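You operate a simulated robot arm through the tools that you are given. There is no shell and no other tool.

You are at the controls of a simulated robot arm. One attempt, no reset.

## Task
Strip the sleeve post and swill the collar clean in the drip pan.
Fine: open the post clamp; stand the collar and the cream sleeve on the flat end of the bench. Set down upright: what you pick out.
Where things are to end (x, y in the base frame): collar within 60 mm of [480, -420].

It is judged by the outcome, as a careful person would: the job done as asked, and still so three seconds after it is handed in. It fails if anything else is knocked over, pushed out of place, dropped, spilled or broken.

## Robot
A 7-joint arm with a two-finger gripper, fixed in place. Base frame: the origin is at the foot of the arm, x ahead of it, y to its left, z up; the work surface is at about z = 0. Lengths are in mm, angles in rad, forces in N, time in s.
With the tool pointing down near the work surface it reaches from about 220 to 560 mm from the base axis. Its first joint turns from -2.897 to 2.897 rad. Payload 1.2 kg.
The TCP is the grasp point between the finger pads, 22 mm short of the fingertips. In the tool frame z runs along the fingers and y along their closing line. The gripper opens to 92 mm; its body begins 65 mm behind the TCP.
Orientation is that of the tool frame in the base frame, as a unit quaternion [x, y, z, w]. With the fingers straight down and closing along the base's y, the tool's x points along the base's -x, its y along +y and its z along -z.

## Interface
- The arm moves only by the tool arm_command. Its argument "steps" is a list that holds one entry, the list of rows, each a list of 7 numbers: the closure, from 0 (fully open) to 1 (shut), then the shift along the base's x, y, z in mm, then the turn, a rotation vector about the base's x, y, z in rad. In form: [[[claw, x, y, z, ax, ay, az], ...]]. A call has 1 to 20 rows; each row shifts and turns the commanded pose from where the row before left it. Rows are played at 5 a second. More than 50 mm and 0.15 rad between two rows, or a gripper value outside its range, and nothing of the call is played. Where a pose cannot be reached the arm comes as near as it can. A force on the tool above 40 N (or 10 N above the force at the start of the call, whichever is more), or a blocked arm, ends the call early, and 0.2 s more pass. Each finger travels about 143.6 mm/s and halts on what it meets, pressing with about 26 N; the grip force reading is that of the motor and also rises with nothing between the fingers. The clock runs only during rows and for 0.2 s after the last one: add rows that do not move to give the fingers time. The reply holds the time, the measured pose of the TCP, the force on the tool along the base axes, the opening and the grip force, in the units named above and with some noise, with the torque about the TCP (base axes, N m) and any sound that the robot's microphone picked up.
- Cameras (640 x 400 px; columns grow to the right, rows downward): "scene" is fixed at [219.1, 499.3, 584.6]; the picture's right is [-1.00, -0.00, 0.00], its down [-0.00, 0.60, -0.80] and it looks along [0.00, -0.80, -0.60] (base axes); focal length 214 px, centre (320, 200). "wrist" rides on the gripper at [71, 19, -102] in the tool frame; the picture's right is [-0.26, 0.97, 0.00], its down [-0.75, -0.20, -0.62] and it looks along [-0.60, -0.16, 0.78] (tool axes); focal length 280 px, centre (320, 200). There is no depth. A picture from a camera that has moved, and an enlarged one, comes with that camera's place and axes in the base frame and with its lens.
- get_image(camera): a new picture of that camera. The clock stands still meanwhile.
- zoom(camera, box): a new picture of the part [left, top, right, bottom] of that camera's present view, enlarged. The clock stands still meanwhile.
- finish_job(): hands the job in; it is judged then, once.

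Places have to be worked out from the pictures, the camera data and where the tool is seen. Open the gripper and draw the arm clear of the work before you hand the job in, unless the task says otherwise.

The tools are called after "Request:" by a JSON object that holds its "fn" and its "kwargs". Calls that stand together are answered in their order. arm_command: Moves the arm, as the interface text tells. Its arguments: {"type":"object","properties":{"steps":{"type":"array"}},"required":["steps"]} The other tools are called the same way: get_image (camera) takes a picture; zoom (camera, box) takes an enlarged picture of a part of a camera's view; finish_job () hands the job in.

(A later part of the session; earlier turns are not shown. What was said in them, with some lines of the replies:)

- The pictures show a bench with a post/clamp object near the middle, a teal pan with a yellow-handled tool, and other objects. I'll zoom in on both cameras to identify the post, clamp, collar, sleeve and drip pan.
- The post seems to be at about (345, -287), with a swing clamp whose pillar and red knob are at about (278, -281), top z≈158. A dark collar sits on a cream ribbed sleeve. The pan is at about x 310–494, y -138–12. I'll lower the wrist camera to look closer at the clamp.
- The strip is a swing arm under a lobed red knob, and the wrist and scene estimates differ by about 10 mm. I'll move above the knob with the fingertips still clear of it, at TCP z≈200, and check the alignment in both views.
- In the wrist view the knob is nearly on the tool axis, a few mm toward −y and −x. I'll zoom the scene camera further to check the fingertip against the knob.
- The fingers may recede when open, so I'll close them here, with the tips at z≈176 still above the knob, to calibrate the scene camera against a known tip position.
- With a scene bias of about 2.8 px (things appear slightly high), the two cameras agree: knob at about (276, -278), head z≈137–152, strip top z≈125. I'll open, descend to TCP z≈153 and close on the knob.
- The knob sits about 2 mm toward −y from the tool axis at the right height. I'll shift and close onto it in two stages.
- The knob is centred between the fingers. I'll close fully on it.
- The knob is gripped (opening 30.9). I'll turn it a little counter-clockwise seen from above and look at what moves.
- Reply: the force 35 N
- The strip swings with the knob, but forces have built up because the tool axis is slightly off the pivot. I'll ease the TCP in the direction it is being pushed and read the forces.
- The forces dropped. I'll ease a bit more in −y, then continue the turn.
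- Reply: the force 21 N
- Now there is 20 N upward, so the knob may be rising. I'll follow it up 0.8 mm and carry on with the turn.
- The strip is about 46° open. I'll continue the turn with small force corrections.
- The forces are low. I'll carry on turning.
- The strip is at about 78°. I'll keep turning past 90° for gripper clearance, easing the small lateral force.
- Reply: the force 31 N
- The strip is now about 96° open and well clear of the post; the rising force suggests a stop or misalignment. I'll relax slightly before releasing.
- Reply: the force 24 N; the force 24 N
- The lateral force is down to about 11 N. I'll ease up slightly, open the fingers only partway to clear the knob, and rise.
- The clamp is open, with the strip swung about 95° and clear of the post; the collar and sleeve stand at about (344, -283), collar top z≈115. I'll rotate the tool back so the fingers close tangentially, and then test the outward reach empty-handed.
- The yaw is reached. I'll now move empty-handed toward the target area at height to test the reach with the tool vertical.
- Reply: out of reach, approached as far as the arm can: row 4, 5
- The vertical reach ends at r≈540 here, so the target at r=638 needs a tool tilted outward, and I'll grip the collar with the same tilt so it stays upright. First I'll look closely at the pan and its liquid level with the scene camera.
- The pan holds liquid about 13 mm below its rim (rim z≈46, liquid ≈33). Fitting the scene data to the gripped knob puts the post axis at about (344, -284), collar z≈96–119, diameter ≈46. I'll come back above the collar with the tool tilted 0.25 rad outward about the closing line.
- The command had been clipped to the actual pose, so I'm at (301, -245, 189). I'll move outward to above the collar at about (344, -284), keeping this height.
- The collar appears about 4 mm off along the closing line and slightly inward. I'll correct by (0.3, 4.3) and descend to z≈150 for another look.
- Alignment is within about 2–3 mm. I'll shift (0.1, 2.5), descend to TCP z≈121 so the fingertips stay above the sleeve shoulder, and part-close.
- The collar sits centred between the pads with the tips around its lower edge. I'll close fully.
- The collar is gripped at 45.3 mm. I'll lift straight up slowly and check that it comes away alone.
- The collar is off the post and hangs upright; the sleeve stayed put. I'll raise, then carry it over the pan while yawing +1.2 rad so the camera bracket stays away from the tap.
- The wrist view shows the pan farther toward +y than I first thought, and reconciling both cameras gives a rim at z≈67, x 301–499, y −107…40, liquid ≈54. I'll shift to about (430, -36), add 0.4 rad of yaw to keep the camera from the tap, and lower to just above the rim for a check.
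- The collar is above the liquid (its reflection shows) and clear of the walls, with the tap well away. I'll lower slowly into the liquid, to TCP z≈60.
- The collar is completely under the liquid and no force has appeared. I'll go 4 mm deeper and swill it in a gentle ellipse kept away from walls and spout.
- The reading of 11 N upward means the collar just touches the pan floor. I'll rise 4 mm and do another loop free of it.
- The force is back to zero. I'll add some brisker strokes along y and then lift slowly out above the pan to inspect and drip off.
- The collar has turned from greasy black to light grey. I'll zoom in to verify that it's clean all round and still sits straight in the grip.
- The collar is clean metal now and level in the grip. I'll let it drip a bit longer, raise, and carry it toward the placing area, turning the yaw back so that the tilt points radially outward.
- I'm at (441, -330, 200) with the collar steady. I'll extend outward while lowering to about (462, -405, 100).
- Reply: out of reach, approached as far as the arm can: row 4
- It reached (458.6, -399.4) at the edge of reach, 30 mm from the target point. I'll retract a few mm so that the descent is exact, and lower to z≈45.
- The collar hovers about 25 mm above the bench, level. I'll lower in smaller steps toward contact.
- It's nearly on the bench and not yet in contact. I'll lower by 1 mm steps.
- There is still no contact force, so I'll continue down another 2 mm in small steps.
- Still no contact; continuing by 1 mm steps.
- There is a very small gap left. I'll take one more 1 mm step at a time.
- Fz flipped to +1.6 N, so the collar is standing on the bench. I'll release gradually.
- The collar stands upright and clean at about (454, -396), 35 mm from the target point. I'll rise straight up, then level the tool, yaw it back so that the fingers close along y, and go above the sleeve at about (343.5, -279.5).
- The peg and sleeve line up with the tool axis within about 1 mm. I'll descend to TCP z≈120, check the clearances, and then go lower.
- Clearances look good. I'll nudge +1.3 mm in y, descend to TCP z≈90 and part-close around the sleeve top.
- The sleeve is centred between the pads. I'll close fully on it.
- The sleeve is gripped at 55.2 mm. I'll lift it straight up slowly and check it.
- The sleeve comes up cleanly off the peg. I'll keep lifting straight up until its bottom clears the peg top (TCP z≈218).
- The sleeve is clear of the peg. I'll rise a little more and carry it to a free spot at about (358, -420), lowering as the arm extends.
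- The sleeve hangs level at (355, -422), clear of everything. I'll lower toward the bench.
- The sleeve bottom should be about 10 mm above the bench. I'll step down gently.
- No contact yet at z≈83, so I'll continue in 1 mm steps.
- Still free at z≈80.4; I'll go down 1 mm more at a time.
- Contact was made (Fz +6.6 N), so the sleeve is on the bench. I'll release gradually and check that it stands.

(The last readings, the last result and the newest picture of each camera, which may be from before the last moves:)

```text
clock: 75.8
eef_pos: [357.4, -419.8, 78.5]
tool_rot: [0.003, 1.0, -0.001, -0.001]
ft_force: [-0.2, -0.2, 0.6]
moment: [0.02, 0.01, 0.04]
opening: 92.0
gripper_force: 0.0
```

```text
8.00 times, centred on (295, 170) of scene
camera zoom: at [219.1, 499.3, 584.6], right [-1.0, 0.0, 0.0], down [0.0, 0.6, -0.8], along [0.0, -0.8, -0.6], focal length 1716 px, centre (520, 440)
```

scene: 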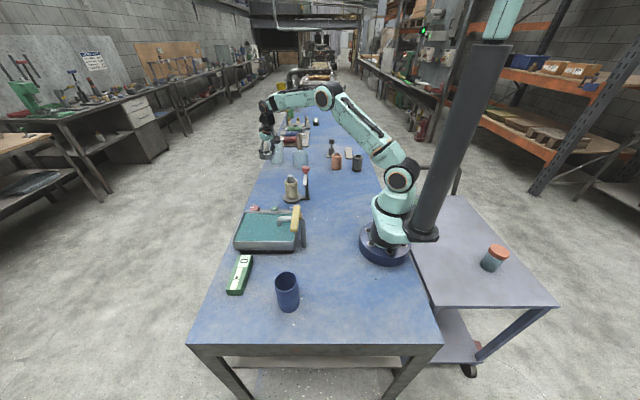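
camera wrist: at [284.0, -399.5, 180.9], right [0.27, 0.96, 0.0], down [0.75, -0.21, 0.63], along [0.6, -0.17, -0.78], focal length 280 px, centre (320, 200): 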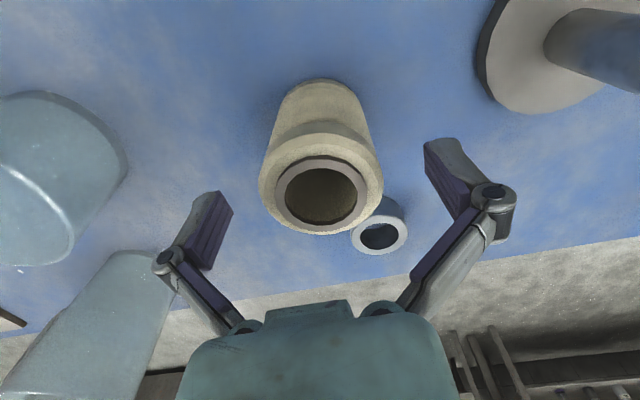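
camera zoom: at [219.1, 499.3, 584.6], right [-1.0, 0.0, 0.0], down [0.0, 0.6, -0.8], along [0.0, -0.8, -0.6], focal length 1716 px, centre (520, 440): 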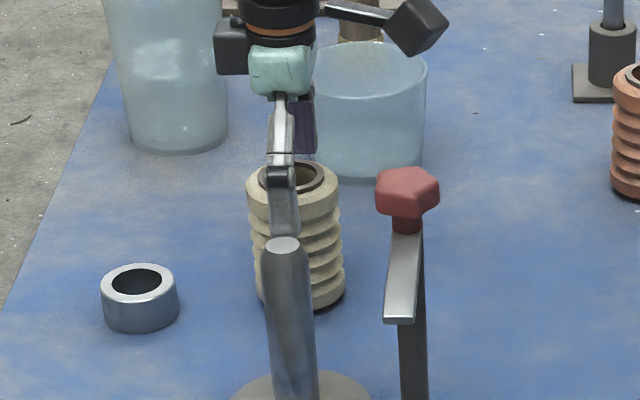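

The sleeve stands free between the open fingers. I'll rise straight up and then draw the arm back and clear.

Request:
{"fn": "arm_command", "kwargs": {"steps": [[[0, 0, 0, 15, 0, 0, 0], [0, 0, 0, 25, 0, 0, 0], [0, 0, 0, 30, 0, 0, 0], [0, 0, 0, 35, 0, 0, 0], [0, -18, 22, 25, 0, 0, 0], [0, -18, 22, 25, 0, 0, 0], [0, -18, 22, 25, 0, 0, 0], [0, -20, 22, 25, 0, 0, 0], [0, -20, 22, 25, 0, 0, 0], [0, -20, 22, 25, 0, 0, 0], [0, -20, 22, 25, 0, 0, 0], [0, -20, 22, 25, 0, 0, 0], [0, 0, 0, 0, 0, 0, 0], [0, 0, 0, 0, 0, 0, 0]]]}}

Request:
{"fn": "get_image", "kwargs": {"camera": "scene"}}

Request:
{"fn": "get_image", "kwargs": {"camera": "wrist"}}

Request:
{"fn": "zoom", "kwargs": {"camera": "scene", "box": [235, 140, 335, 215]}}

```text
clock: 78.8
eef_pos: [202.3, -244.6, 385.9]
tool_rot: [0.002, 1.0, -0.001, 0.0]
ft_force: [-0.1, -0.9, -1.1]
moment: [-0.02, -0.01, -0.01]
opening: 92.0
gripper_force: 0.1
```

```text
taken
```

scene: 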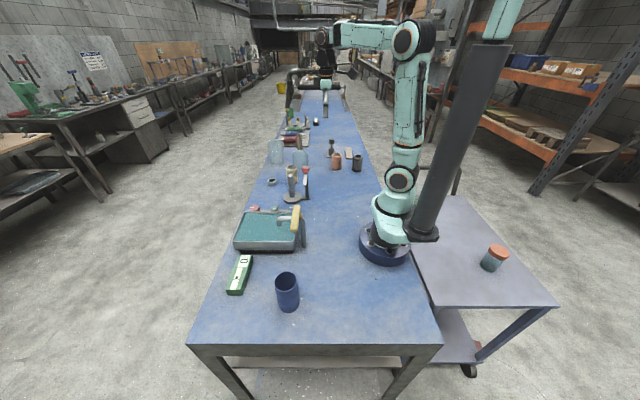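

```text
taken
camera wrist: at [130.1, -225.3, 488.1], right [0.27, 0.96, 0.0], down [0.75, -0.21, 0.63], along [0.6, -0.17, -0.78], focal length 280 px, centre (320, 200)
```

wrist: 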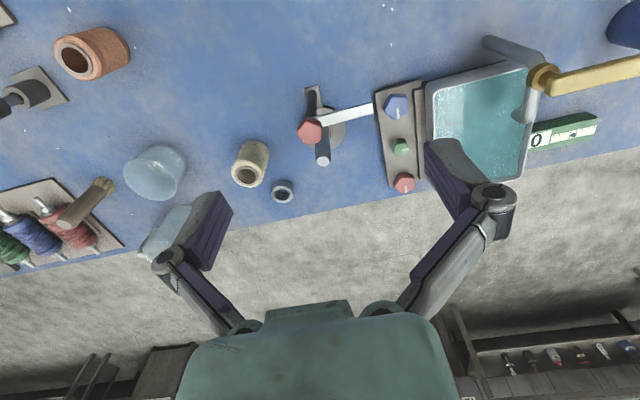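

```text
5.33 times, centred on (285, 178) of scene
camera zoom: at [219.1, 499.3, 584.6], right [-1.0, 0.0, 0.0], down [0.0, 0.6, -0.8], along [0.0, -0.8, -0.6], focal length 1144 px, centre (507, 320)
```

zoom: 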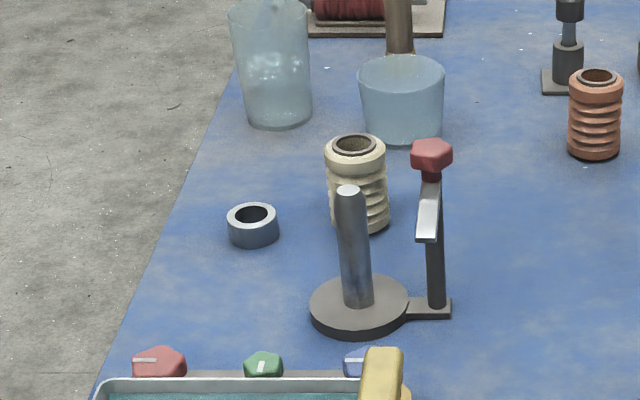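

Everything stands upright: the collar at about (454, -396), the sleeve at about (357, -420), the clamp open and the pan undisturbed. I'll take one last close look at the collar for cleanliness, including the sides the fingers covered.

Request:
{"fn": "zoom", "kwargs": {"camera": "wrist", "box": [220, 130, 310, 210]}}

Request:
{"fn": "zoom", "kwargs": {"camera": "scene", "box": [262, 160, 292, 190]}}

Request:
{"fn": "zoom", "kwargs": {"camera": "scene", "box": [200, 195, 330, 320]}}

```text
5.00 times, centred on (265, 170) of wrist
camera zoom: at [130.1, -225.3, 488.1], right [0.27, 0.96, 0.0], down [0.75, -0.21, 0.63], along [0.6, -0.17, -0.78], focal length 1402 px, centre (595, 350)
```

zoom: 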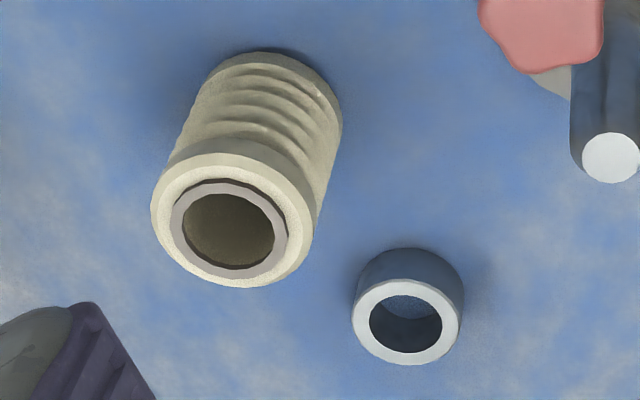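

```text
13.33 times, centred on (277, 175) of scene
camera zoom: at [219.1, 499.3, 584.6], right [-1.0, 0.0, 0.0], down [0.0, 0.6, -0.8], along [0.0, -0.8, -0.6], focal length 2860 px, centre (893, 533)
```

zoom: 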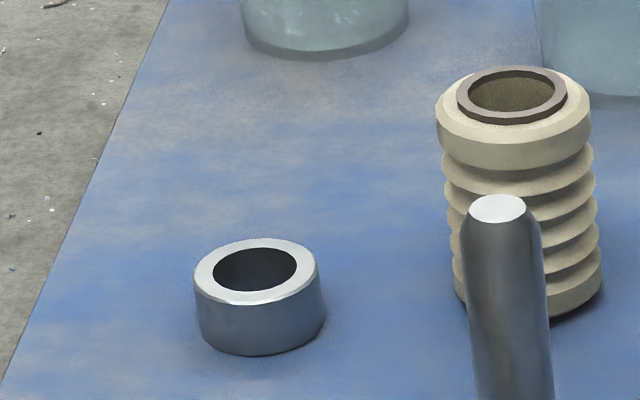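

```text
3.20 times, centred on (265, 258) of scene
camera zoom: at [219.1, 499.3, 584.6], right [-1.0, 0.0, 0.0], down [0.0, 0.6, -0.8], along [0.0, -0.8, -0.6], focal length 686 px, centre (496, 16)
```

zoom: 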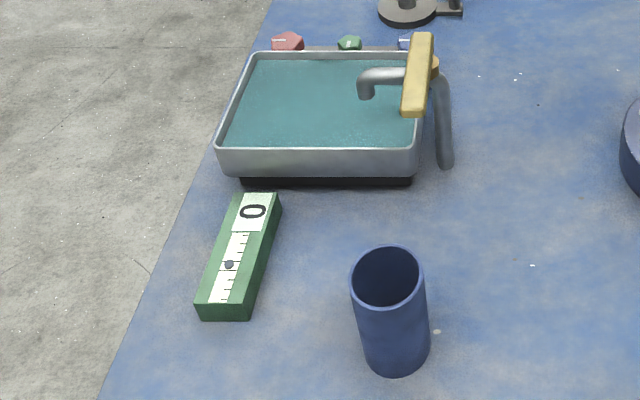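

The collar is clean bright metal standing upright within the tolerance, the cream sleeve stands beside it, the clamp is open and nothing else has moved. The gripper is open and drawn clear, so I'm handing the job in.

Request:
{"fn": "finish_job", "kwargs": {}}

```text
The job is handed in.
```

The job is done and handed in. The post is stripped, and the collar is clean and standing on the bench.

- **Clamp:** I turned the red knob to swing the clamp strip about 95° away from the post.
- **Collar:** I swilled it in the drip pan until the black grease came off and bright metal showed. It now stands upright at about (454, -396), roughly 35–40 mm from the target point and inside the 60 mm limit. During the swill it touched the pan floor lightly, at about 11 N, and the pan did not move.
- **Sleeve:** The cream sleeve stands upright at about (357, -420), near the collar. No position was given for it, so I took "the flat end of the bench" to be the clear area around the collar's target.

In the last pictures nothing else looked moved, tipped or spilled. The gripper is open and the arm is drawn back clear of the work.
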